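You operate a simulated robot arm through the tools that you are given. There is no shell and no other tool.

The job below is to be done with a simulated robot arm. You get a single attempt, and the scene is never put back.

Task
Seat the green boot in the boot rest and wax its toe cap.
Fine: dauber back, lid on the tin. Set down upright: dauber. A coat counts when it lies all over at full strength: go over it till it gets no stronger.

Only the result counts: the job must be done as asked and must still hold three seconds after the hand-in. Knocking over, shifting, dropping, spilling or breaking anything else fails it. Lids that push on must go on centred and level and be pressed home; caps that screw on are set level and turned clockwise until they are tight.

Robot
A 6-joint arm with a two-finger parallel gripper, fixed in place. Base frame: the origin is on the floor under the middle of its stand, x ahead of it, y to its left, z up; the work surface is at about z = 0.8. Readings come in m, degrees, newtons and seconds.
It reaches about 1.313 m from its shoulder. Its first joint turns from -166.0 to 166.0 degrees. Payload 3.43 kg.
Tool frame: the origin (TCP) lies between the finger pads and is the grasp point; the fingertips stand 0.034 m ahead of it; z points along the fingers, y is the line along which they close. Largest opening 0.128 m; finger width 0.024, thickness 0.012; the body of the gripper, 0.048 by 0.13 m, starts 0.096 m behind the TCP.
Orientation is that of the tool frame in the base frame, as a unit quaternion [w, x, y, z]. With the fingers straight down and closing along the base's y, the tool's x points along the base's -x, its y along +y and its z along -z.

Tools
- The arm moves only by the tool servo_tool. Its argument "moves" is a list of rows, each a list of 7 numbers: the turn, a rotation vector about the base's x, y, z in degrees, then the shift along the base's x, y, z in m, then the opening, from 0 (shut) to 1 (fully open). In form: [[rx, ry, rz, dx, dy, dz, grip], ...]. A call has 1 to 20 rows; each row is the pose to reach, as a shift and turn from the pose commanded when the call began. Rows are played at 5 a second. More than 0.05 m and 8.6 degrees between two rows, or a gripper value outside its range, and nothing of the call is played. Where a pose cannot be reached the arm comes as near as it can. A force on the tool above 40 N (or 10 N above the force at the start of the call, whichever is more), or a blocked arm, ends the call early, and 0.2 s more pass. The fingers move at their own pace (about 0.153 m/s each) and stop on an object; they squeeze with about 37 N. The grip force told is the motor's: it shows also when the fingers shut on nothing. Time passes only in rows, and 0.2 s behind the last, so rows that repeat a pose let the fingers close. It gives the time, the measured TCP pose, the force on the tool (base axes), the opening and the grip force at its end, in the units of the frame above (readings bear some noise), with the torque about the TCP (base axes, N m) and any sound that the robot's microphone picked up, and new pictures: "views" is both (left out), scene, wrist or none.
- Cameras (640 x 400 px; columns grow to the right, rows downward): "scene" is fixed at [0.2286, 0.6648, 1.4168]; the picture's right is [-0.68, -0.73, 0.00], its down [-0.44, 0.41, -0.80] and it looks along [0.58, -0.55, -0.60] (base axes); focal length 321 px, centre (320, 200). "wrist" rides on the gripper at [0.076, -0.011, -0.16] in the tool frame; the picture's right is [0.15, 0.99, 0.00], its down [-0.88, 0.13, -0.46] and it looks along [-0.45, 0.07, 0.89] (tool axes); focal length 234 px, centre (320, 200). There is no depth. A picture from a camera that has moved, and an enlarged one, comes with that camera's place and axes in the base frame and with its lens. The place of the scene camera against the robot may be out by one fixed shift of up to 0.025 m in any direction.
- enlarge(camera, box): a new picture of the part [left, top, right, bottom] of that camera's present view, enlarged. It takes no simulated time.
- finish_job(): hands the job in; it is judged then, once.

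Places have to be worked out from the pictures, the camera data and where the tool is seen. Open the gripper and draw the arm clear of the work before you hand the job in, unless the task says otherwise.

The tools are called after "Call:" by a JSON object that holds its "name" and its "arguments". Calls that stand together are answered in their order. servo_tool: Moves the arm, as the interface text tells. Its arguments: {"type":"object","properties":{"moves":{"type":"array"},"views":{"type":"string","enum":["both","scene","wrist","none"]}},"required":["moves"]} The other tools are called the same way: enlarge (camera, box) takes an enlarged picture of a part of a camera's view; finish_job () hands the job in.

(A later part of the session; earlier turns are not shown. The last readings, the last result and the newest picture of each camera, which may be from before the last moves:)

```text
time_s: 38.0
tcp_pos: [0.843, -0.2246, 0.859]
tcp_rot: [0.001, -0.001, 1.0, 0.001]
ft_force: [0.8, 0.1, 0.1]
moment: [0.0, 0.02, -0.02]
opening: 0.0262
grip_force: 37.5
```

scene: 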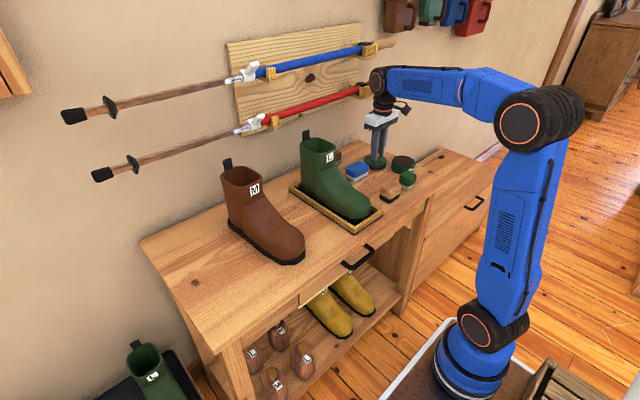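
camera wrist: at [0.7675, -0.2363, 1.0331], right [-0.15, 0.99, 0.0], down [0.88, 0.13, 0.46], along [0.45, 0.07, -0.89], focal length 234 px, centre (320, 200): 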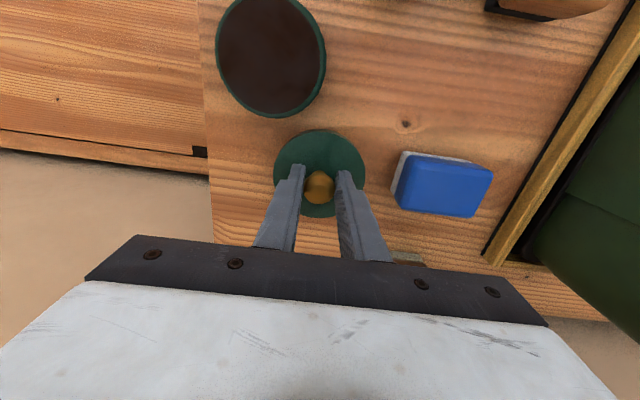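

Still free at z=0.859. I'll step a bit further down and watch for the force to rise.

Call:
{"name": "servo_tool", "arguments": {"moves": [[0, 0, 0, 0, 0, -0.001, 0], [0, 0, 0, 0, 0, -0.002, 0], [0, 0, 0, 0, 0, -0.003, 0], [0, 0, 0, 0, 0, -0.003, 0]], "views": "scene"}}

Call:
{"name": "enlarge", "arguments": {"camera": "scene", "box": [355, 145, 405, 180]}}

```text
time_s: 39.0
tcp_pos: [0.8439, -0.2242, 0.8576]
tcp_rot: [0.002, 0.0, 1.0, 0.0]
ft_force: [0.6, -0.9, 16.2]
moment: [-0.01, 0.02, 0.0]
opening: 0.0263
grip_force: 36.9
```

scene: 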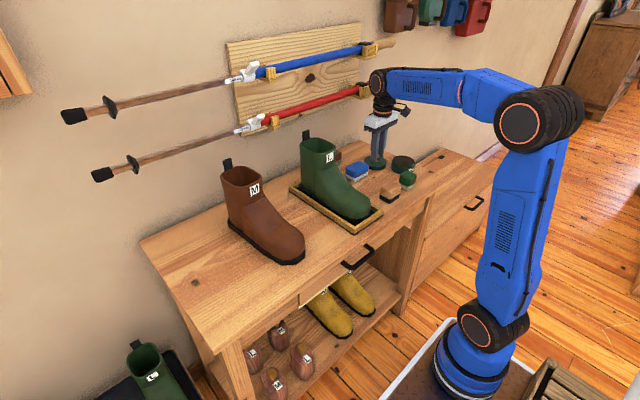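

```text
11.43 times, centred on (380, 162) of scene
camera zoom: at [0.2286, 0.6648, 1.4168], right [-0.68, -0.73, 0.0], down [-0.44, 0.41, -0.8], along [0.58, -0.55, -0.6], focal length 3673 px, centre (-366, 629)
```

zoom: 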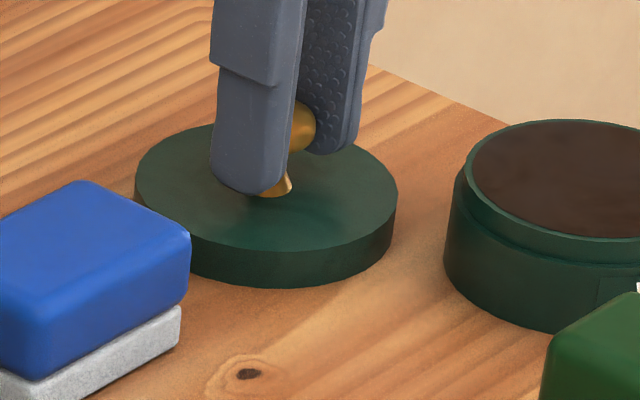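

The lid is on the table (16 N contact). I'll ease 1 mm, open the gripper, and rise straight up.

Call:
{"name": "servo_tool", "arguments": {"moves": [[0, 0, 0, 0, 0, 0.001, 0], [0, 0, 0, 0, 0, 0.001, 0.3], [0, 0, 0, 0, 0, 0.001, 0.45], [0, 0, 0, 0, 0, 0.001, 0.45], [0, 0, 0, 0, 0, 0.03, 0.45], [0, 0, 0, 0, 0, 0.07, 0.45], [0, 0, 0, 0, 0, 0.11, 0.45], [0, 0, 0, 0, 0, 0.11, 0.45]], "views": "both"}}

Call:
{"name": "enlarge", "arguments": {"camera": "wrist", "box": [200, 30, 480, 240]}}

```text
time_s: 40.8
tcp_pos: [0.8425, -0.2255, 0.968]
tcp_rot: [0.0, -0.001, 1.0, 0.001]
ft_force: [0.5, -0.9, -0.3]
moment: [-0.02, -0.01, -0.01]
opening: 0.0578
grip_force: 0.0
camera wrist: at [0.7663, -0.236, 1.1264], right [-0.15, 0.99, 0.0], down [0.88, 0.13, 0.46], along [0.45, 0.07, -0.89], focal length 234 px, centre (320, 200)
```

scene: 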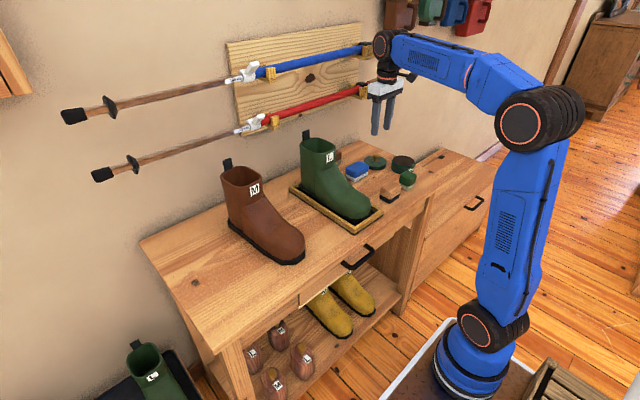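
wrist: 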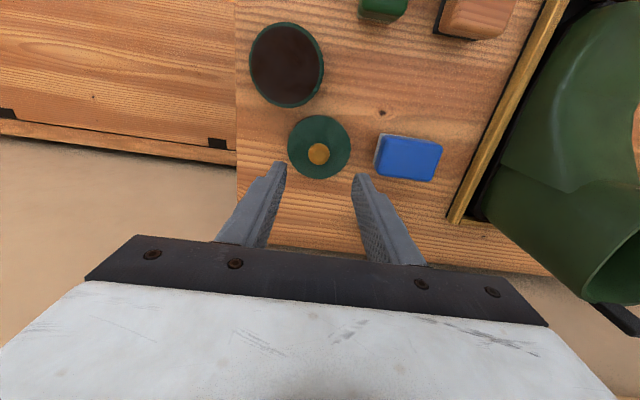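

```text
1.90 times, centred on (340, 135) of wrist
camera zoom: at [0.7663, -0.236, 1.1264], right [-0.15, 0.99, 0.0], down [0.88, 0.13, 0.46], along [0.45, 0.07, -0.89], focal length 446 px, centre (282, 324)
```

zoom: 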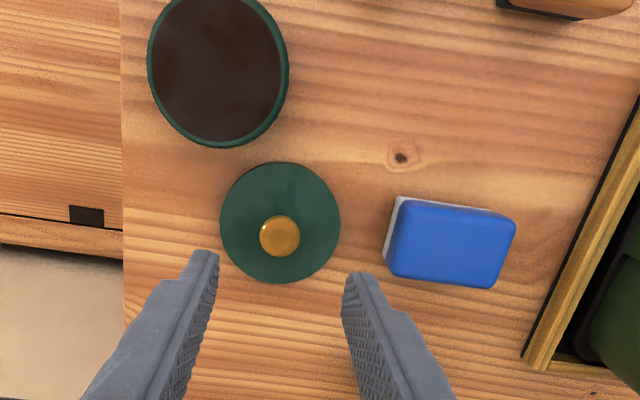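

The lid rests safely. I'll move over toward the green dauber and look closely at the blocks once more before choosing.

Call:
{"name": "servo_tool", "arguments": {"moves": [[0, 0, 0, -0.04, 0.01, 0, 0.6], [0, 0, 0, -0.085, 0.02, 0, 0.6], [0, 0, 0, -0.13, 0.03, 0, 0.6], [0, 0, 0, -0.165, 0.04, 0, 0.6], [0, 0, 0, -0.165, 0.04, 0, 0.6]], "views": "both"}}

Call:
{"name": "enlarge", "arguments": {"camera": "wrist", "box": [260, 60, 440, 180]}}

Call:
{"name": "enlarge", "arguments": {"camera": "scene", "box": [376, 160, 426, 205]}}

```text
time_s: 42.0
tcp_pos: [0.6777, -0.1853, 0.9667]
tcp_rot: [0.001, 0.001, 1.0, 0.001]
ft_force: [-0.3, -0.1, 0.9]
moment: [-0.05, 0.0, 0.0]
opening: 0.0766
grip_force: 0.0
camera wrist: at [0.6028, -0.197, 1.1265], right [-0.15, 0.99, 0.0], down [0.88, 0.13, 0.46], along [0.45, 0.07, -0.89], focal length 234 px, centre (320, 200)
```

scene: 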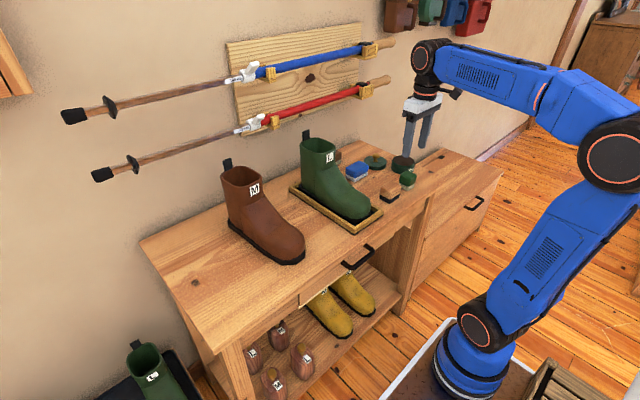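
wrist: 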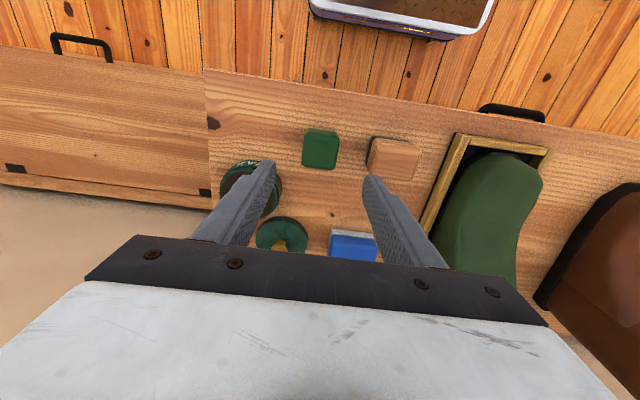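

```text
3.33 times, centred on (350, 120) of wrist
camera zoom: at [0.6028, -0.197, 1.1265], right [-0.15, 0.99, 0.0], down [0.88, 0.13, 0.46], along [0.45, 0.07, -0.89], focal length 781 px, centre (220, 467)
```

zoom: 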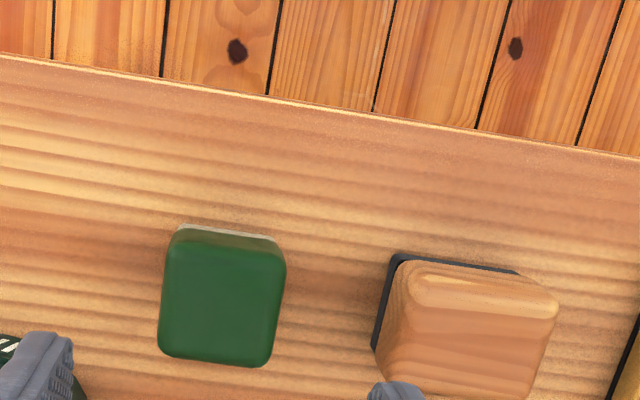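

```text
8.89 times, centred on (401, 182) of scene
camera zoom: at [0.2286, 0.6648, 1.4168], right [-0.68, -0.73, 0.0], down [-0.44, 0.41, -0.8], along [0.58, -0.55, -0.6], focal length 2857 px, centre (-400, 356)
```

zoom: 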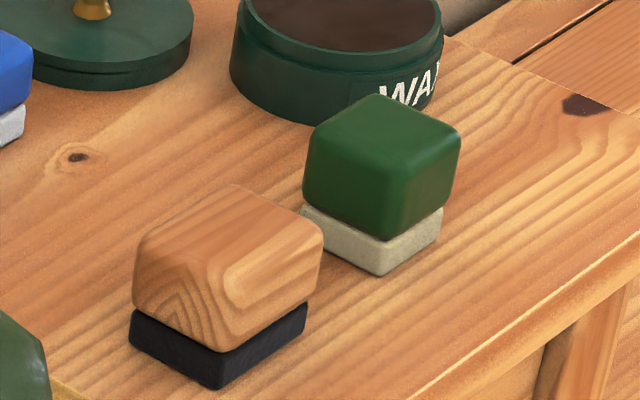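

The green block, about 0.044 m square and 0.055 m tall with a felt pad, sits right by the matching green tin at about (0.677, -0.186), so I take it as the dauber. I'll descend so the fingertips end just above its pad.

Call:
{"name": "servo_tool", "arguments": {"moves": [[0, 0, 0, 0, 0, -0.03, 0.6], [0, 0, 0, 0, 0, -0.065, 0.6], [0, 0, 0, 0, 0, -0.09, 0.6], [0, 0, 0, 0, 0, -0.108, 0.6], [0, 0, 0, 0, 0, -0.108, 0.6]], "views": "both"}}

Call:
{"name": "enlarge", "arguments": {"camera": "scene", "box": [376, 150, 426, 205]}}

Call:
{"name": "enlarge", "arguments": {"camera": "wrist", "box": [220, 100, 420, 250]}}

```text
time_s: 43.2
tcp_pos: [0.6783, -0.1842, 0.8571]
tcp_rot: [0.0, 0.001, 1.0, 0.001]
ft_force: [0.3, 0.0, 0.1]
moment: [-0.03, 0.01, 0.0]
opening: 0.0769
grip_force: 0.1
camera wrist: at [0.6037, -0.1951, 1.017], right [-0.15, 0.99, 0.0], down [0.88, 0.13, 0.46], along [0.45, 0.07, -0.89], focal length 234 px, centre (320, 200)
```

scene: 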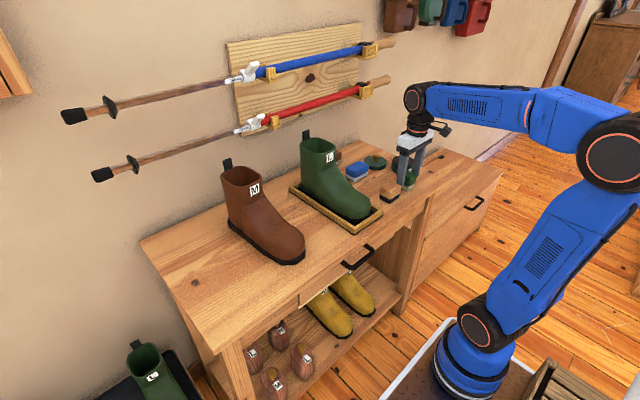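
wrist: 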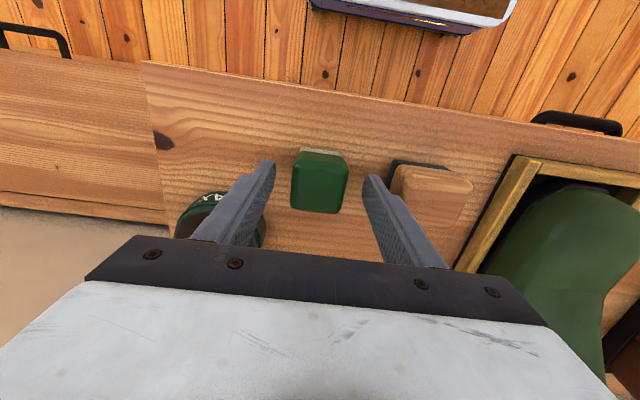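

```text
7.27 times, centred on (401, 178) of scene
camera zoom: at [0.2286, 0.6648, 1.4168], right [-0.68, -0.73, 0.0], down [-0.44, 0.41, -0.8], along [0.58, -0.55, -0.6], focal length 2337 px, centre (-269, 364)
```

zoom: 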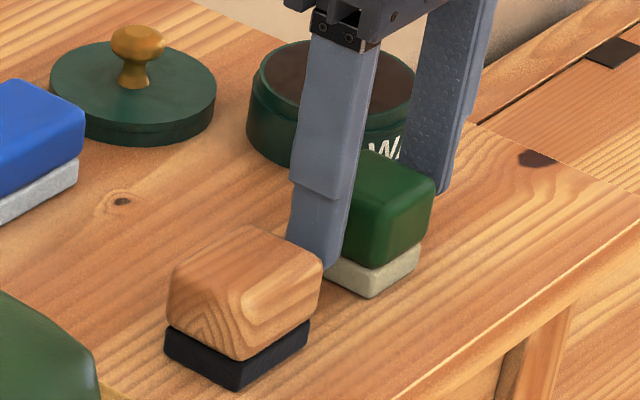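

```text
2.67 times, centred on (320, 175) of wrist
camera zoom: at [0.6037, -0.1951, 1.017], right [-0.15, 0.99, 0.0], down [0.88, 0.13, 0.46], along [0.45, 0.07, -0.89], focal length 624 px, centre (320, 267)
```

zoom: 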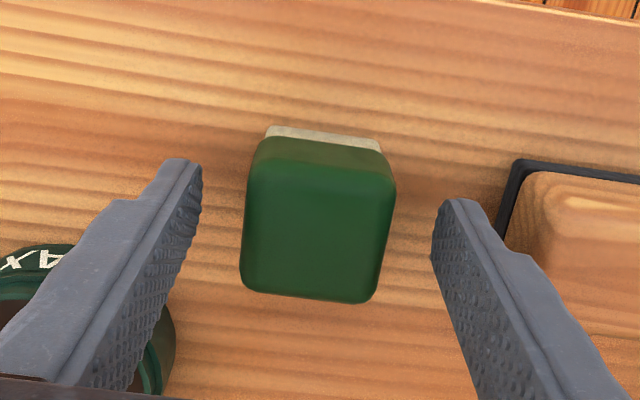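

The block is centred between the fingers with the tips near the handle's lower edge. Closing on the dauber handle.

Call:
{"name": "servo_tool", "arguments": {"moves": [[0, 0, 0, 0, 0, 0, 0.45], [0, 0, 0, 0, 0, 0, 0.2], [0, 0, 0, 0, 0, 0, 0], [0, 0, 0, 0, 0, 0, 0], [0, 0, 0, 0, 0, 0, 0]], "views": "both"}}

Call:
{"name": "enlarge", "arguments": {"camera": "scene", "box": [376, 150, 426, 205]}}

Call:
{"name": "enlarge", "arguments": {"camera": "wrist", "box": [220, 100, 420, 250]}}

```text
time_s: 44.4
tcp_pos: [0.68, -0.1834, 0.8579]
tcp_rot: [0.001, 0.001, 1.0, 0.0]
ft_force: [-0.3, 0.4, 0.4]
moment: [0.02, -0.05, 0.02]
opening: 0.0431
grip_force: 37.1
camera wrist: at [0.6037, -0.1952, 1.0173], right [-0.15, 0.99, 0.0], down [0.88, 0.13, 0.46], along [0.45, 0.07, -0.89], focal length 234 px, centre (320, 200)
```

scene: 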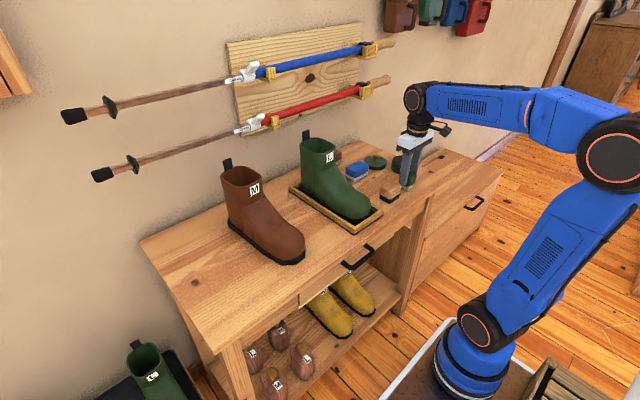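
wrist: 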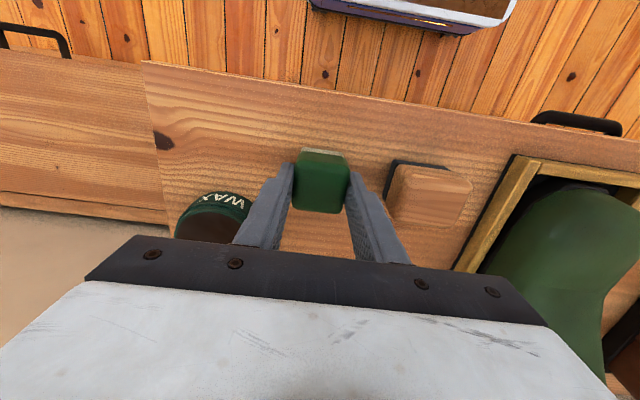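

```text
7.27 times, centred on (401, 178) of scene
camera zoom: at [0.2286, 0.6648, 1.4168], right [-0.68, -0.73, 0.0], down [-0.44, 0.41, -0.8], along [0.58, -0.55, -0.6], focal length 2337 px, centre (-269, 364)
```

zoom: 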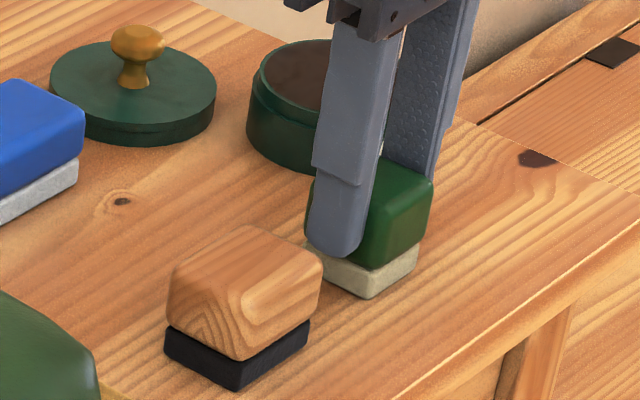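

```text
2.67 times, centred on (320, 175) of wrist
camera zoom: at [0.6037, -0.1952, 1.0173], right [-0.15, 0.99, 0.0], down [0.88, 0.13, 0.46], along [0.45, 0.07, -0.89], focal length 624 px, centre (320, 267)
```

zoom: 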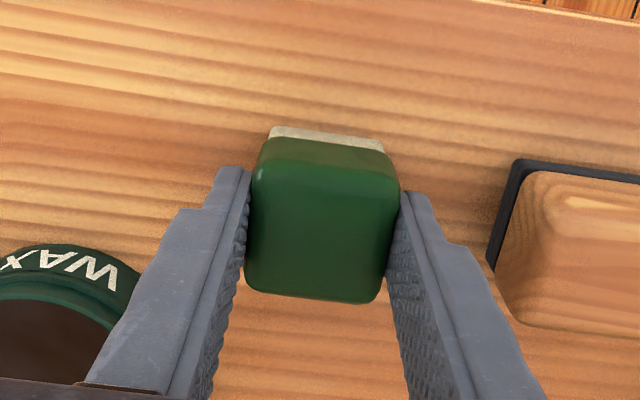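

The dauber is held (0.043 m wide) with the TCP at about (0.679, -0.184, 0.8575), so its pad face is 0.0575 below the TCP. I'll lift it and carry it over the open tin at (0.7555, -0.2755).

Call:
{"name": "servo_tool", "arguments": {"moves": [[0, 0, 0, 0, 0, 0.02, 0], [0, 0, 0, 0, 0, 0.06, 0], [0, 0, 0, 0, 0, 0.08, 0], [0, 0, 0, 0.025, -0.03, 0.08, 0], [0, 0, 0, 0.05, -0.06, 0.08, 0], [0, 0, 0, 0.0765, -0.091, 0.08, 0], [0, 0, 0, 0.0765, -0.091, 0.065, 0], [0, 0, 0, 0.0765, -0.091, 0.05, 0], [0, 0, 0, 0.0765, -0.091, 0.05, 0]], "views": "both"}}

Call:
{"name": "enlarge", "arguments": {"camera": "scene", "box": [370, 130, 440, 180]}}

Call:
{"name": "enlarge", "arguments": {"camera": "wrist", "box": [220, 80, 420, 250]}}

```text
time_s: 46.4
tcp_pos: [0.7553, -0.2768, 0.9068]
tcp_rot: [0.001, 0.0, 1.0, 0.001]
ft_force: [0.8, 1.3, -1.6]
moment: [-0.02, -0.05, 0.02]
opening: 0.0433
grip_force: 37.4
camera wrist: at [0.6799, -0.288, 1.0655], right [-0.15, 0.99, 0.0], down [0.88, 0.13, 0.46], along [0.45, 0.07, -0.89], focal length 234 px, centre (320, 200)
```

scene: 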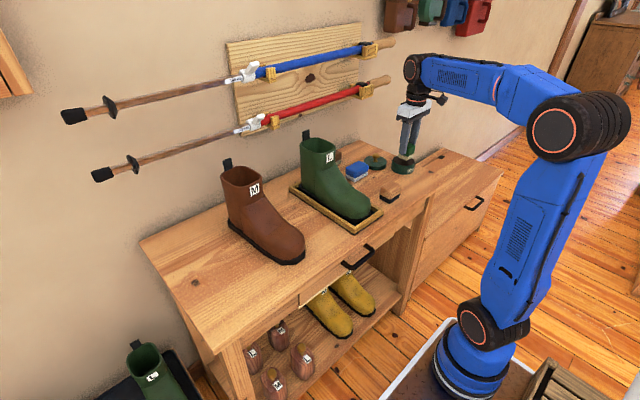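
wrist: 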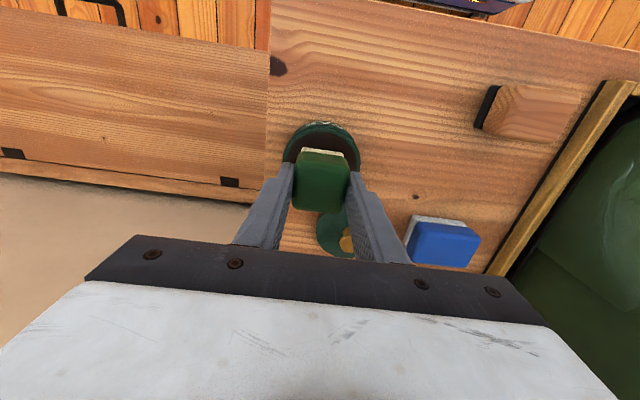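

```text
8.00 times, centred on (405, 155) of scene
camera zoom: at [0.2286, 0.6648, 1.4168], right [-0.68, -0.73, 0.0], down [-0.44, 0.41, -0.8], along [0.58, -0.55, -0.6], focal length 2571 px, centre (-360, 560)
```

zoom: 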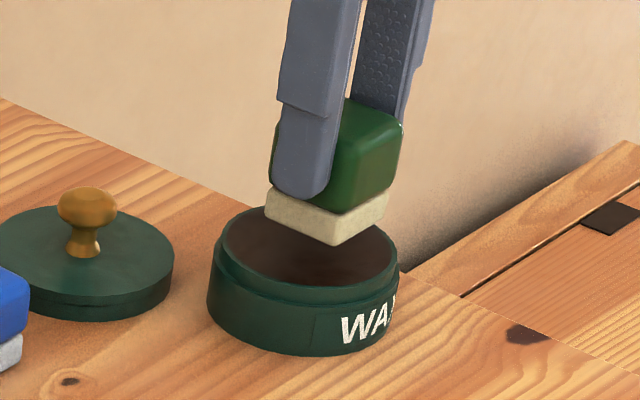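

```text
2.35 times, centred on (320, 165) of wrist
camera zoom: at [0.6799, -0.288, 1.0655], right [-0.15, 0.99, 0.0], down [0.88, 0.13, 0.46], along [0.45, 0.07, -0.89], focal length 551 px, centre (320, 282)
```

zoom: 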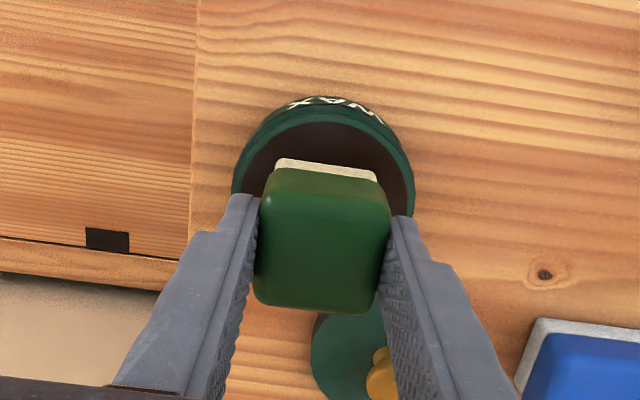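

The pad is centred over the wax, about 1 cm above it. I'll lower in small steps until the pad presses lightly.

Call:
{"name": "servo_tool", "arguments": {"moves": [[0, 0, 0, 0, 0.001, -0.004, 0], [0, 0, 0, 0, 0.001, -0.008, 0], [0, 0, 0, 0, 0.001, -0.01, 0], [0, 0, 0, 0, 0.001, -0.012, 0], [0, 0, 0, 0, 0.001, -0.012, 0]], "views": "none"}}

```text
time_s: 47.6
tcp_pos: [0.7556, -0.2748, 0.8962]
tcp_rot: [0.001, 0.0, 1.0, 0.001]
ft_force: [-0.4, -0.2, -1.2]
moment: [0.04, 0.01, 0.0]
opening: 0.0432
grip_force: 36.7
```

No contact yet at z=0.896. Continuing down a few more millimetres.

Call:
{"name": "servo_tool", "arguments": {"moves": [[0, 0, 0, 0, 0, -0.002, 0], [0, 0, 0, 0, 0, -0.004, 0], [0, 0, 0, 0, 0, -0.005, 0], [0, 0, 0, 0, 0, -0.005, 0]], "views": "scene"}}

Call:
{"name": "enlarge", "arguments": {"camera": "scene", "box": [370, 130, 440, 180]}}

```text
time_s: 48.6
tcp_pos: [0.7547, -0.2753, 0.8905]
tcp_rot: [0.001, 0.0, 1.0, -0.001]
ft_force: [2.8, 0.2, 14.0]
moment: [-0.05, -0.02, 0.02]
opening: 0.0431
grip_force: 37.0
```

scene: 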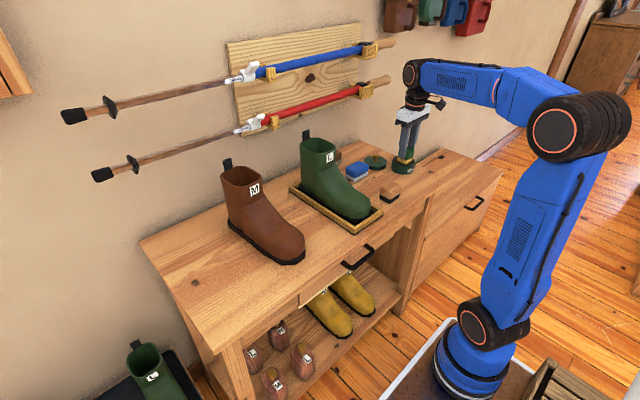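

```text
8.00 times, centred on (405, 155) of scene
camera zoom: at [0.2286, 0.6648, 1.4168], right [-0.68, -0.73, 0.0], down [-0.44, 0.41, -0.8], along [0.58, -0.55, -0.6], focal length 2571 px, centre (-360, 560)
```

zoom: 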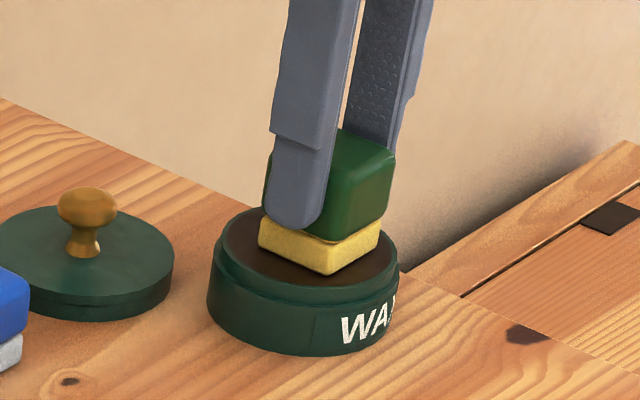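

Contact at 14 N, and the pad has turned yellow, so it has taken up wax and the dauber choice works. I'll hold briefly to load it fully, then lift.

Call:
{"name": "servo_tool", "arguments": {"moves": [[0, 0, 0, 0, 0, 0, 0], [0, 0, 0, 0, 0, 0, 0], [0, 0, 0, 0, 0, 0, 0], [0, 0, 0, 0, 0, 0.003, 0], [0, 0, 0, 0, 0, 0.02, 0], [0, 0, 0, 0, 0, 0.05, 0], [0, 0, 0, 0, 0, 0.07, 0], [0, 0, 0, 0, 0, 0.07, 0]], "views": "both"}}

Call:
{"name": "enlarge", "arguments": {"camera": "scene", "box": [370, 110, 440, 180]}}

Call:
{"name": "enlarge", "arguments": {"camera": "scene", "box": [330, 165, 390, 225]}}

```text
time_s: 50.4
tcp_pos: [0.7555, -0.2744, 0.9613]
tcp_rot: [0.0, -0.001, 1.0, 0.0]
ft_force: [-0.6, -0.9, -0.3]
moment: [0.0, -0.02, -0.01]
opening: 0.0432
grip_force: 37.0
camera wrist: at [0.6792, -0.287, 1.1207], right [-0.15, 0.99, 0.0], down [0.88, 0.13, 0.46], along [0.45, 0.07, -0.89], focal length 234 px, centre (320, 200)
```

scene: 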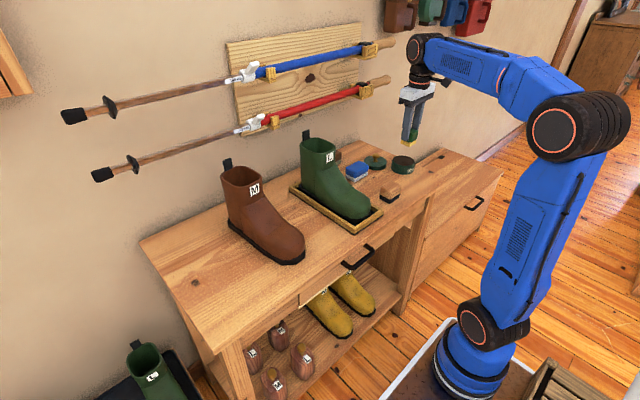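
wrist: 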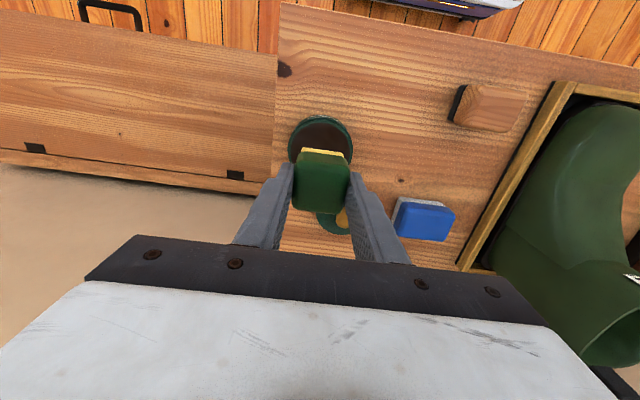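

```text
5.71 times, centred on (405, 145) of scene
camera zoom: at [0.2286, 0.6648, 1.4168], right [-0.68, -0.73, 0.0], down [-0.44, 0.41, -0.8], along [0.58, -0.55, -0.6], focal length 1836 px, centre (-166, 514)
```

zoom: 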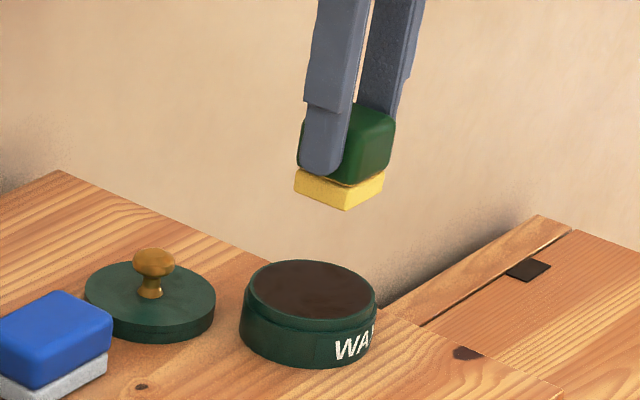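

```text
6.67 times, centred on (360, 195) of scene
camera zoom: at [0.2286, 0.6648, 1.4168], right [-0.68, -0.73, 0.0], down [-0.44, 0.41, -0.8], along [0.58, -0.55, -0.6], focal length 2143 px, centre (53, 233)
```

zoom: 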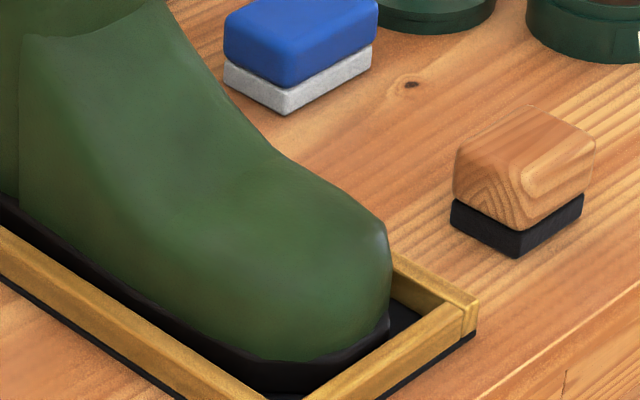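

The pad is evenly loaded. I'll carry the dauber at height over the boot's toe and look at the toe cap from the wrist camera.

Call:
{"name": "servo_tool", "arguments": {"moves": [[0, 0, 0, -0.01, 0.035, 0.015, 0], [0, 0, 0, -0.02, 0.08, 0.025, 0], [0, 0, 0, -0.03, 0.125, 0.025, 0], [0, 0, 0, -0.04, 0.17, 0.025, 0], [0, 0, 0, -0.05, 0.215, 0.025, 0], [0, 0, 0, -0.06, 0.26, 0.025, 0], [0, 0, 0, -0.07, 0.3, 0.025, 0], [0, 0, 0, -0.075, 0.333, 0.025, 0], [0, 0, 0, -0.075, 0.333, 0.025, 0]], "views": "both"}}

Call:
{"name": "enlarge", "arguments": {"camera": "wrist", "box": [220, 80, 420, 250]}}

Call:
{"name": "enlarge", "arguments": {"camera": "scene", "box": [310, 110, 400, 230]}}

```text
time_s: 52.4
tcp_pos: [0.6816, 0.0596, 0.9859]
tcp_rot: [0.001, 0.0, 1.0, 0.001]
ft_force: [-0.2, 0.2, -0.6]
moment: [-0.01, 0.02, -0.03]
opening: 0.0429
grip_force: 37.4
camera wrist: at [0.6053, 0.0488, 1.145], right [-0.15, 0.99, 0.0], down [0.88, 0.13, 0.46], along [0.45, 0.07, -0.89], focal length 234 px, centre (320, 200)
```

scene: 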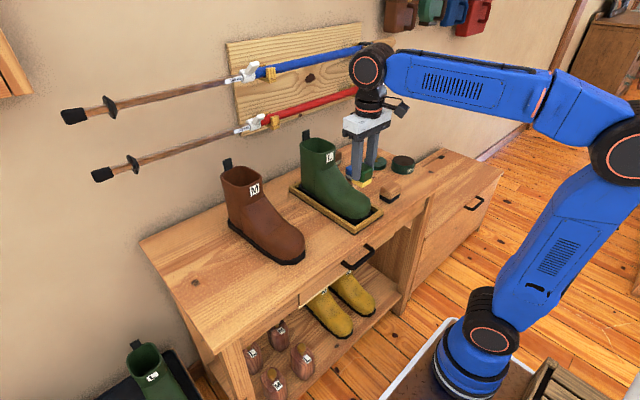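
wrist: 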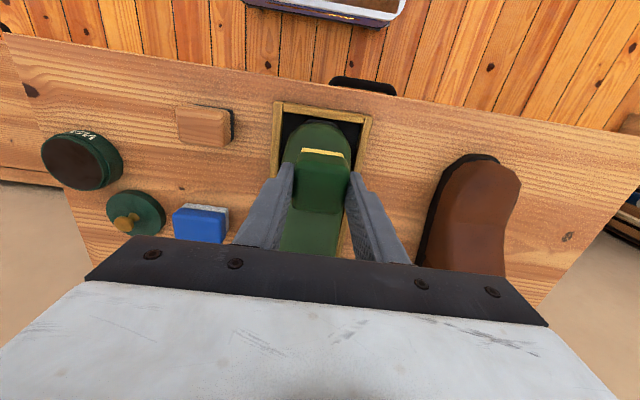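

```text
2.35 times, centred on (320, 165) of wrist
camera zoom: at [0.6053, 0.0488, 1.145], right [-0.15, 0.99, 0.0], down [0.88, 0.13, 0.46], along [0.45, 0.07, -0.89], focal length 551 px, centre (320, 282)
```

zoom: 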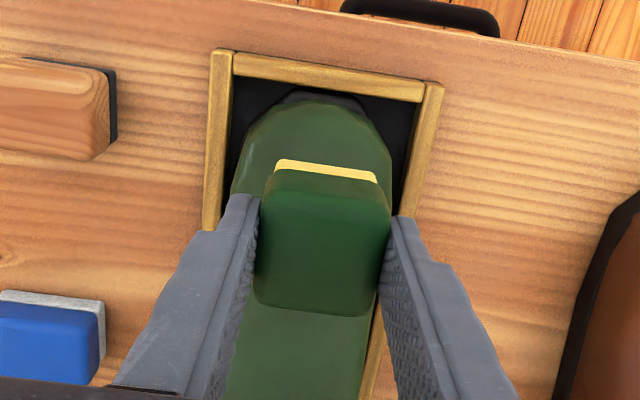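

```text
3.33 times, centred on (355, 170) of scene
camera zoom: at [0.2286, 0.6648, 1.4168], right [-0.68, -0.73, 0.0], down [-0.44, 0.41, -0.8], along [0.58, -0.55, -0.6], focal length 1071 px, centre (203, 300)
```

zoom: 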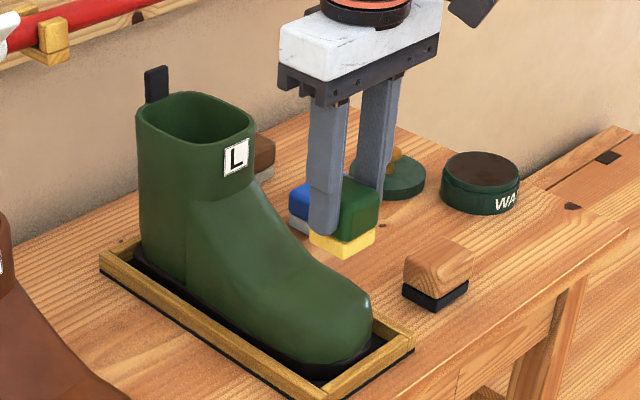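

The toe cap runs from about x≈0.655 to the seam near x≈0.74, centred at y≈0.056. I'll lower the pad onto the middle of the cap until it touches and see how the coat shows.

Call:
{"name": "servo_tool", "arguments": {"moves": [[0, 0, 0, 0.008, -0.003, -0.015, 0], [0, 0, 0, 0.015, -0.003, -0.03, 0], [0, 0, 0, 0.015, -0.003, -0.04, 0], [0, 0, 0, 0.015, -0.003, -0.045, 0], [0, 0, 0, 0.015, -0.003, -0.048, 0], [0, 0, 0, 0.015, -0.003, -0.048, 0]], "views": "both"}}

Call:
{"name": "enlarge", "arguments": {"camera": "scene", "box": [330, 150, 400, 230]}}

```text
time_s: 53.8
tcp_pos: [0.6964, 0.0556, 0.9362]
tcp_rot: [0.001, -0.001, 1.0, 0.002]
ft_force: [-0.1, 1.0, -1.6]
moment: [0.02, -0.01, -0.02]
opening: 0.043
grip_force: 36.8
camera wrist: at [0.6199, 0.0442, 1.0965], right [-0.15, 0.99, 0.0], down [0.88, 0.13, 0.46], along [0.45, 0.07, -0.89], focal length 234 px, centre (320, 200)
```

scene: 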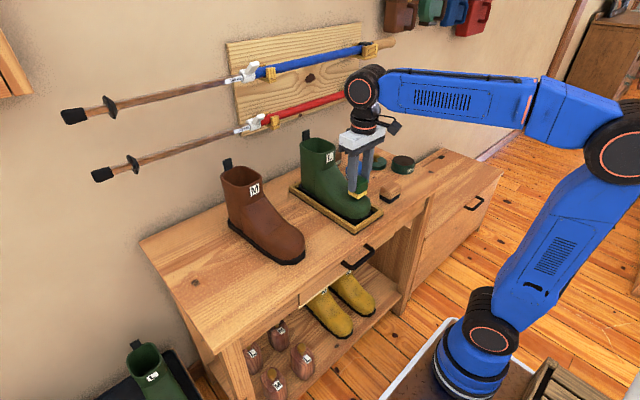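
wrist: 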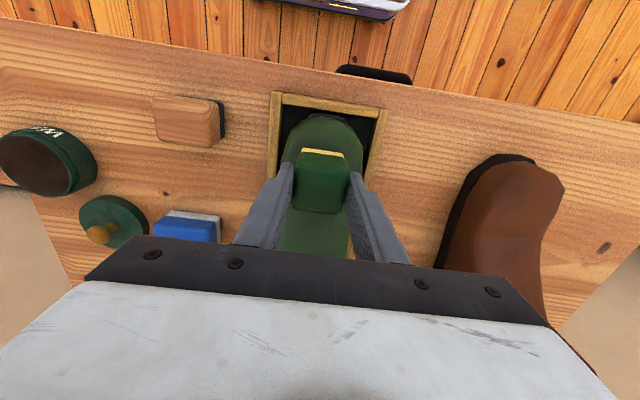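

```text
5.00 times, centred on (365, 190) of scene
camera zoom: at [0.2286, 0.6648, 1.4168], right [-0.68, -0.73, 0.0], down [-0.44, 0.41, -0.8], along [0.58, -0.55, -0.6], focal length 1607 px, centre (95, 250)
```

zoom: 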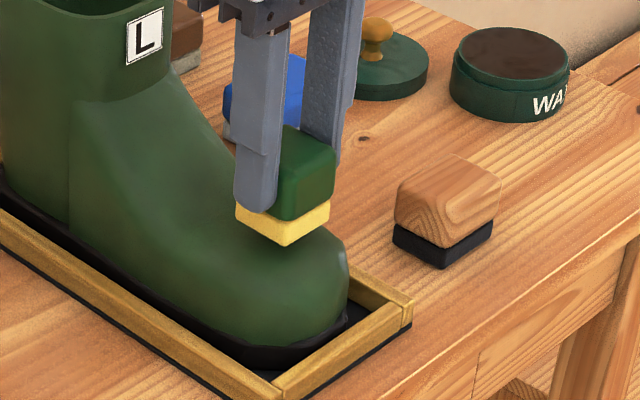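

No contact at pad height 0.879. I'll keep lowering in 2 mm steps.

Call:
{"name": "servo_tool", "arguments": {"moves": [[0, 0, 0, 0, 0, -0.003, 0], [0, 0, 0, 0, 0, -0.005, 0], [0, 0, 0, 0, 0, -0.007, 0], [0, 0, 0, 0, 0, -0.009, 0], [0, 0, 0, 0, 0, -0.009, 0]], "views": "none"}}

```text
time_s: 55.0
tcp_pos: [0.6951, 0.0554, 0.9282]
tcp_rot: [0.002, 0.0, 1.0, 0.001]
ft_force: [0.3, 0.8, -0.6]
moment: [-0.02, 0.03, 0.01]
opening: 0.0431
grip_force: 37.1
```

Still free at z=0.928 (pad about 0.871). Continuing.

Call:
{"name": "servo_tool", "arguments": {"moves": [[0, 0, 0, 0, 0, -0.002, 0], [0, 0, 0, 0, 0, -0.004, 0], [0, 0, 0, 0, 0, -0.006, 0], [0, 0, 0, 0, 0, -0.007, 0], [0, 0, 0, 0, 0, -0.007, 0]], "views": "scene"}}

Call:
{"name": "enlarge", "arguments": {"camera": "scene", "box": [330, 150, 400, 230]}}

```text
time_s: 56.2
tcp_pos: [0.6951, 0.0554, 0.9237]
tcp_rot: [0.003, 0.001, 1.0, 0.001]
ft_force: [-0.7, -0.2, 21.9]
moment: [0.11, -0.48, -0.02]
opening: 0.0433
grip_force: 36.8
```

scene: 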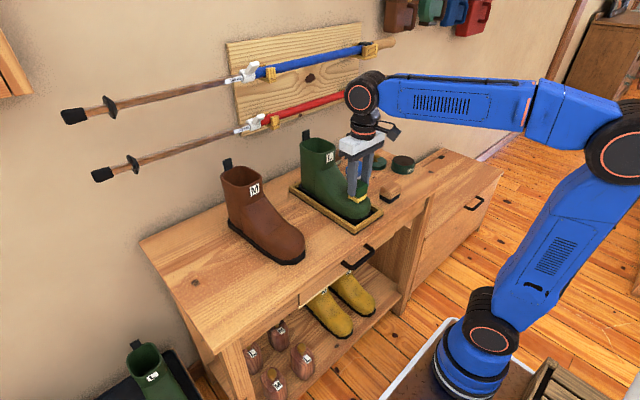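

```text
5.00 times, centred on (365, 190) of scene
camera zoom: at [0.2286, 0.6648, 1.4168], right [-0.68, -0.73, 0.0], down [-0.44, 0.41, -0.8], along [0.58, -0.55, -0.6], focal length 1607 px, centre (95, 250)
```

zoom: 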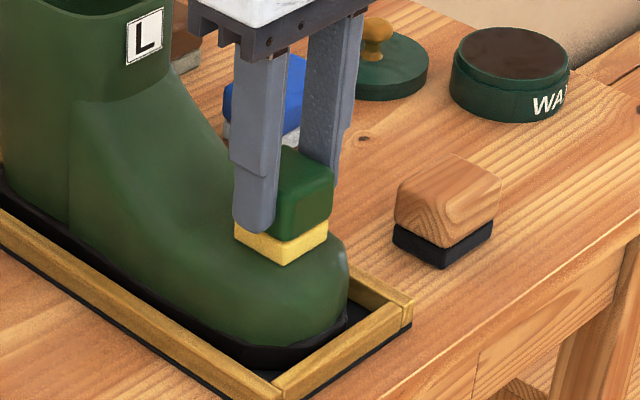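

Contact at 22 N, with the moment showing it is on the pad's rear edge, so the cap slopes down toward the toe. I'll lift and look at what mark it left.

Call:
{"name": "servo_tool", "arguments": {"moves": [[0, 0, 0, 0, 0, 0.004, 0], [0, 0, 0, 0, 0, 0.03, 0], [0, 0, 0, -0.03, 0, 0.05, 0], [0, 0, 0, -0.07, 0, 0.06, 0], [0, 0, 0, -0.11, 0, 0.06, 0], [0, 0, 0, -0.11, 0, 0.06, 0]], "views": "both"}}

Call:
{"name": "enlarge", "arguments": {"camera": "scene", "box": [330, 150, 400, 230]}}

Call:
{"name": "enlarge", "arguments": {"camera": "wrist", "box": [240, 100, 420, 260]}}

```text
time_s: 57.6
tcp_pos: [0.5848, 0.0562, 0.9822]
tcp_rot: [0.0, -0.001, 1.0, 0.0]
ft_force: [-0.2, -0.5, -1.2]
moment: [-0.01, 0.0, 0.01]
opening: 0.043
grip_force: 37.4
camera wrist: at [0.5093, 0.0443, 1.1412], right [-0.15, 0.99, 0.0], down [0.88, 0.13, 0.46], along [0.45, 0.07, -0.89], focal length 234 px, centre (320, 200)
```

scene: 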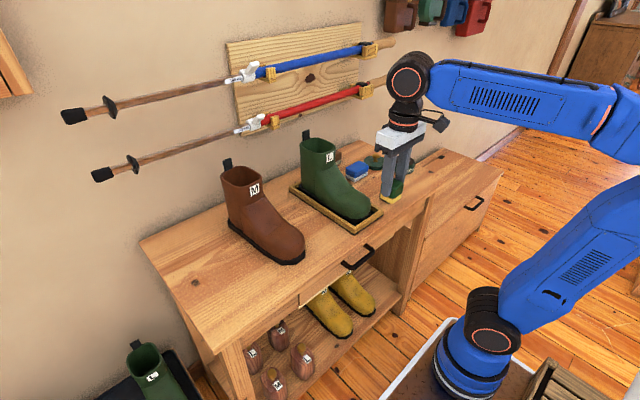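
wrist: 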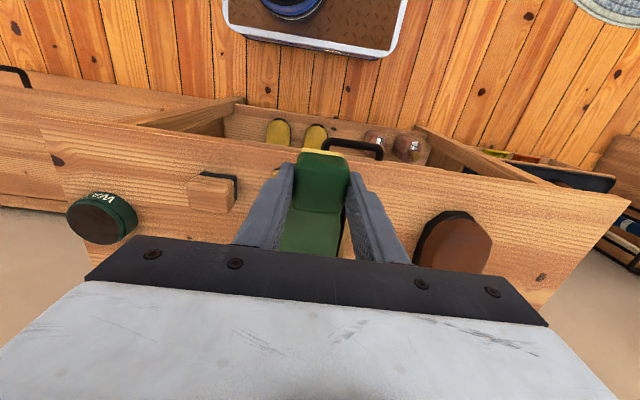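

```text
5.00 times, centred on (365, 190) of scene
camera zoom: at [0.2286, 0.6648, 1.4168], right [-0.68, -0.73, 0.0], down [-0.44, 0.41, -0.8], along [0.58, -0.55, -0.6], focal length 1607 px, centre (95, 250)
```

zoom: 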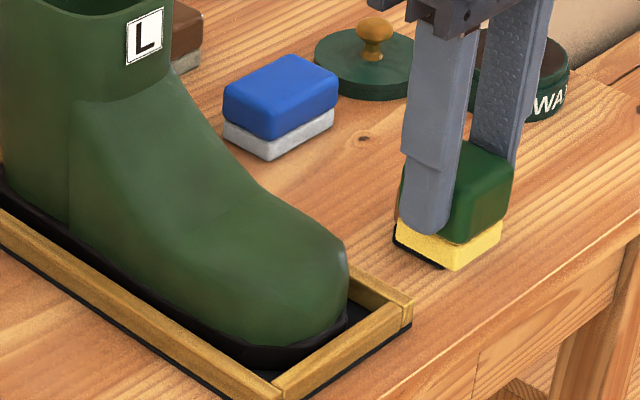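

```text
2.50 times, centred on (330, 180) of wrist
camera zoom: at [0.5093, 0.0443, 1.1412], right [-0.15, 0.99, 0.0], down [0.88, 0.13, 0.46], along [0.45, 0.07, -0.89], focal length 585 px, centre (295, 250)
```

zoom: 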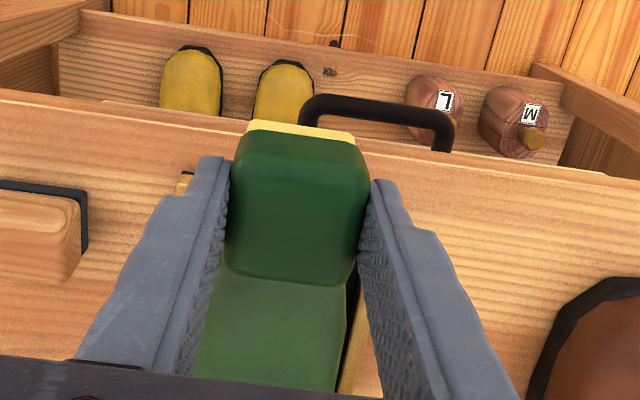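

A single press left no visible mark, so it probably needs rubbing strokes. The cap's top is nearly flat with a slope of about 5°. I'll return with the tool tilted 5° to match and lower toward contact.

Call:
{"name": "servo_tool", "arguments": {"moves": [[0, -2, 0, 0.045, 0, 0, 0], [0, -4, 0, 0.085, 0, 0, 0], [0, -5, 0, 0.108, 0, -0.01, 0], [0, -5, 0, 0.108, 0, -0.03, 0], [0, -5, 0, 0.108, 0, -0.045, 0], [0, -5, 0, 0.108, 0, -0.052, 0], [0, -5, 0, 0.108, 0, -0.056, 0], [0, -5, 0, 0.108, 0, -0.058, 0], [0, -5, 0, 0.108, 0, -0.058, 0]], "views": "none"}}

```text
time_s: 59.6
tcp_pos: [0.692, 0.0573, 0.9244]
tcp_rot: [0.045, -0.001, 0.999, 0.001]
ft_force: [0.5, -0.3, 1.8]
moment: [-0.02, 0.02, 0.01]
opening: 0.043
grip_force: 37.4
```

First light touch at z=0.9244. I'll press 2–3 mm and rub back and forth along the centre line, following the slope.

Call:
{"name": "servo_tool", "arguments": {"moves": [[0, 0, 0, 0, 0, -0.002, 0], [0, 0, 0, 0.008, 0, -0.0015, 0], [0, 0, 0, 0.016, 0, -0.001, 0], [0, 0, 0, 0.024, 0, -0.0003, 0], [0, 0, 0, 0.016, 0, -0.001, 0], [0, 0, 0, 0.008, 0, -0.0015, 0], [0, 0, 0, 0.0, 0, -0.002, 0], [0, 0, 0, -0.008, 0, -0.0025, 0], [0, 0, 0, 0.0, 0, -0.002, 0]], "views": "both"}}

Call:
{"name": "enlarge", "arguments": {"camera": "scene", "box": [330, 150, 400, 230]}}

```text
time_s: 61.6
tcp_pos: [0.6926, 0.0562, 0.9193]
tcp_rot: [0.044, 0.0, 0.999, 0.0]
ft_force: [-8.2, 0.6, 19.1]
moment: [0.0, 0.77, 0.0]
opening: 0.0435
grip_force: 36.7
camera wrist: at [0.6036, 0.0444, 1.0731], right [-0.15, 0.99, -0.01], down [0.84, 0.13, 0.53], along [0.53, 0.07, -0.85], focal length 234 px, centre (320, 200)
```

scene: 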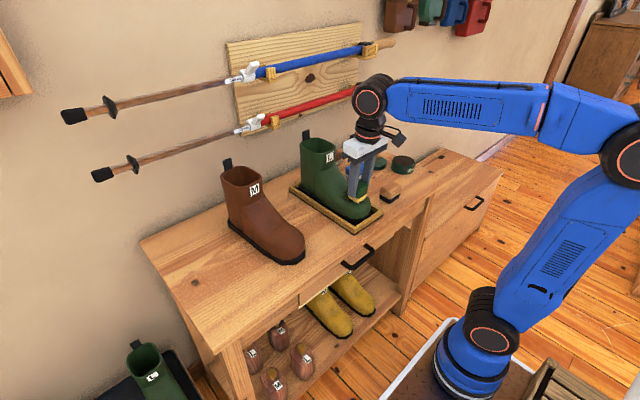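
wrist: 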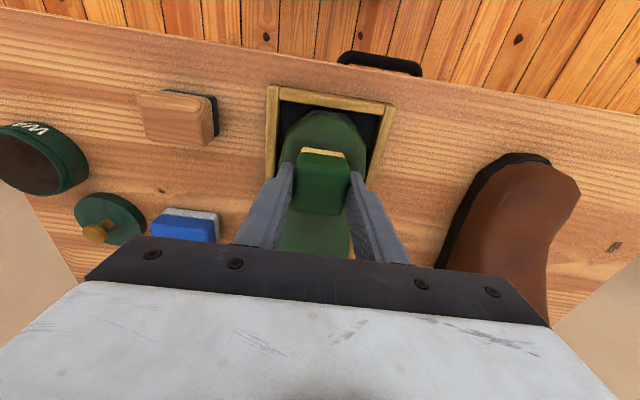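

```text
5.00 times, centred on (365, 190) of scene
camera zoom: at [0.2286, 0.6648, 1.4168], right [-0.68, -0.73, 0.0], down [-0.44, 0.41, -0.8], along [0.58, -0.55, -0.6], focal length 1607 px, centre (95, 250)
```

zoom: 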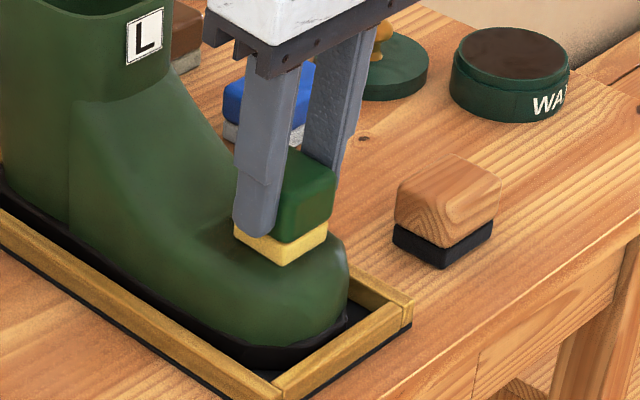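

The pad is rubbing at about 19 N. I'll lift clear and look at the cap for any coat.

Call:
{"name": "servo_tool", "arguments": {"moves": [[0, 0, 0, 0, 0, 0.004, 0], [0, 0, 0, 0, 0, 0.03, 0], [0, 2, 0, -0.03, -0.02, 0.05, 0], [0, 4, 0, -0.06, -0.06, 0.06, 0], [0, 5, 0, -0.08, -0.1, 0.06, 0], [0, 5, 0, -0.08, -0.14, 0.06, 0], [0, 5, 0, -0.08, -0.14, 0.06, 0]], "views": "both"}}

Call:
{"name": "enlarge", "arguments": {"camera": "scene", "box": [325, 165, 395, 230]}}

Call:
{"name": "enlarge", "arguments": {"camera": "wrist", "box": [380, 90, 560, 250]}}

```text
refused: row 4 steps farther than a row can; nothing moved
```

```text
6.15 times, centred on (360, 198) of scene
camera zoom: at [0.2286, 0.6648, 1.4168], right [-0.68, -0.73, 0.0], down [-0.44, 0.41, -0.8], along [0.58, -0.55, -0.6], focal length 1978 px, centre (74, 215)
```

zoom: 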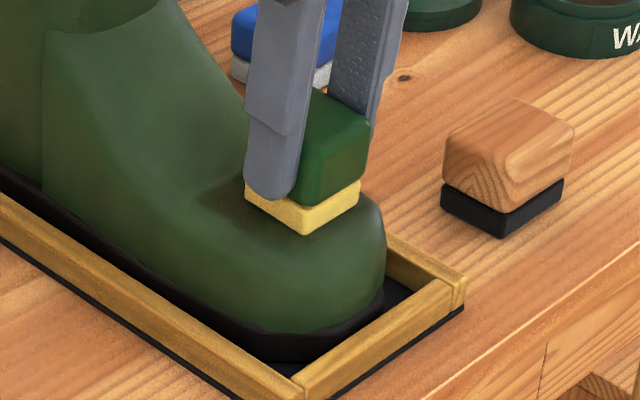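

```text
2.50 times, centred on (470, 170) of wrist
camera zoom: at [0.6036, 0.0444, 1.0731], right [-0.15, 0.99, -0.01], down [0.84, 0.13, 0.53], along [0.53, 0.07, -0.85], focal length 585 px, centre (-55, 275)
```

zoom: 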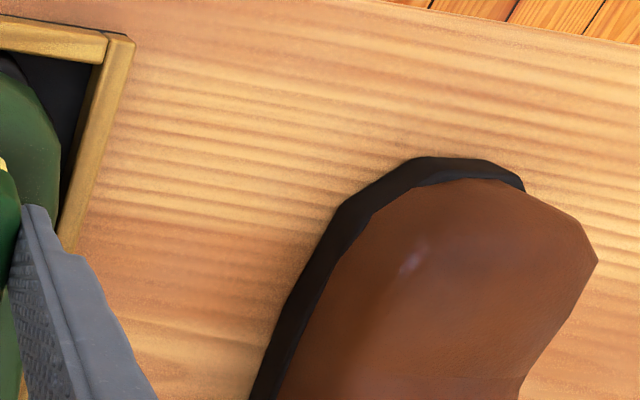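

One step was again slightly too long. I'll re-send the retreat with shorter steps.

Call:
{"name": "servo_tool", "arguments": {"moves": [[0, 0, 0, 0, 0, 0.004, 0], [0, 0, 0, 0, 0, 0.03, 0], [0, 2, 0, -0.025, -0.02, 0.05, 0], [0, 4, 0, -0.045, -0.06, 0.06, 0], [0, 5, 0, -0.06, -0.1, 0.06, 0], [0, 5, 0, -0.06, -0.14, 0.06, 0], [0, 5, 0, -0.06, -0.14, 0.06, 0]], "views": "both"}}

Call:
{"name": "enlarge", "arguments": {"camera": "scene", "box": [325, 165, 395, 230]}}

Call:
{"name": "enlarge", "arguments": {"camera": "wrist", "box": [360, 90, 560, 250]}}

```text
time_s: 63.2
tcp_pos: [0.633, -0.0868, 0.9813]
tcp_rot: [0.001, 0.0, 1.0, 0.001]
ft_force: [0.4, 0.4, -0.9]
moment: [0.01, 0.0, 0.03]
opening: 0.043
grip_force: 37.8
camera wrist: at [0.5579, -0.098, 1.1413], right [-0.15, 0.99, 0.0], down [0.88, 0.13, 0.46], along [0.45, 0.07, -0.89], focal length 234 px, centre (320, 200)
```

scene: 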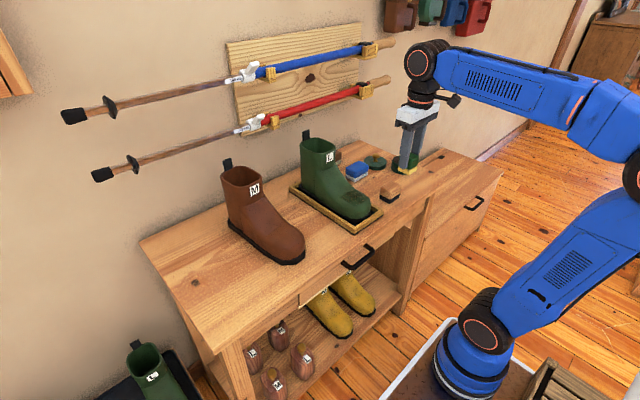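
wrist: 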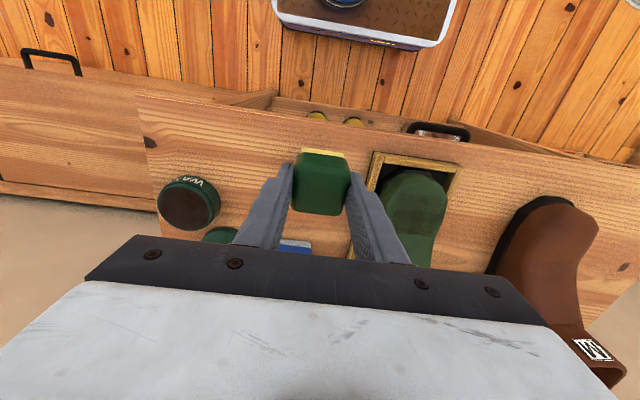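

```text
6.15 times, centred on (360, 198) of scene
camera zoom: at [0.2286, 0.6648, 1.4168], right [-0.68, -0.73, 0.0], down [-0.44, 0.41, -0.8], along [0.58, -0.55, -0.6], focal length 1978 px, centre (74, 215)
```

zoom: 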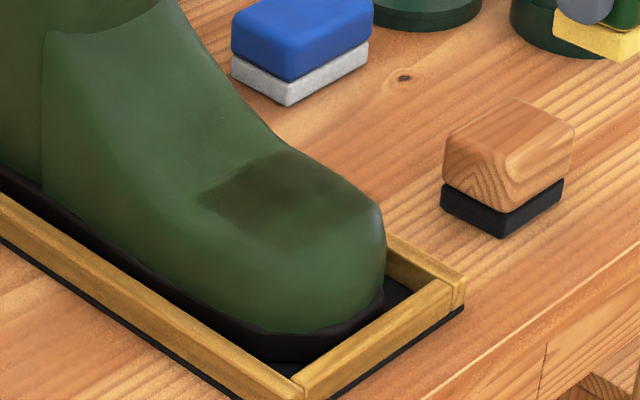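

```text
2.50 times, centred on (460, 170) of wrist
camera zoom: at [0.5579, -0.098, 1.1413], right [-0.15, 0.99, 0.0], down [0.88, 0.13, 0.46], along [0.45, 0.07, -0.89], focal length 585 px, centre (-30, 275)
```

zoom: 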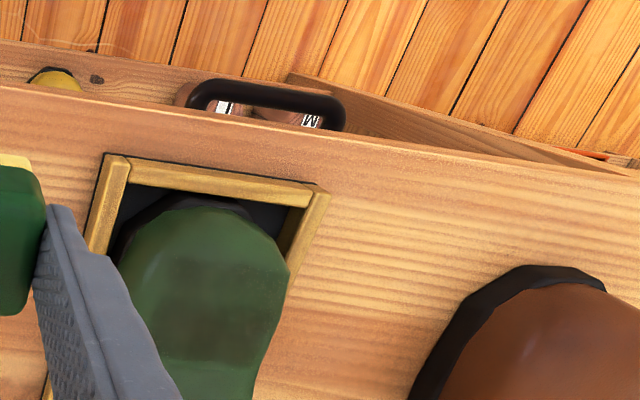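

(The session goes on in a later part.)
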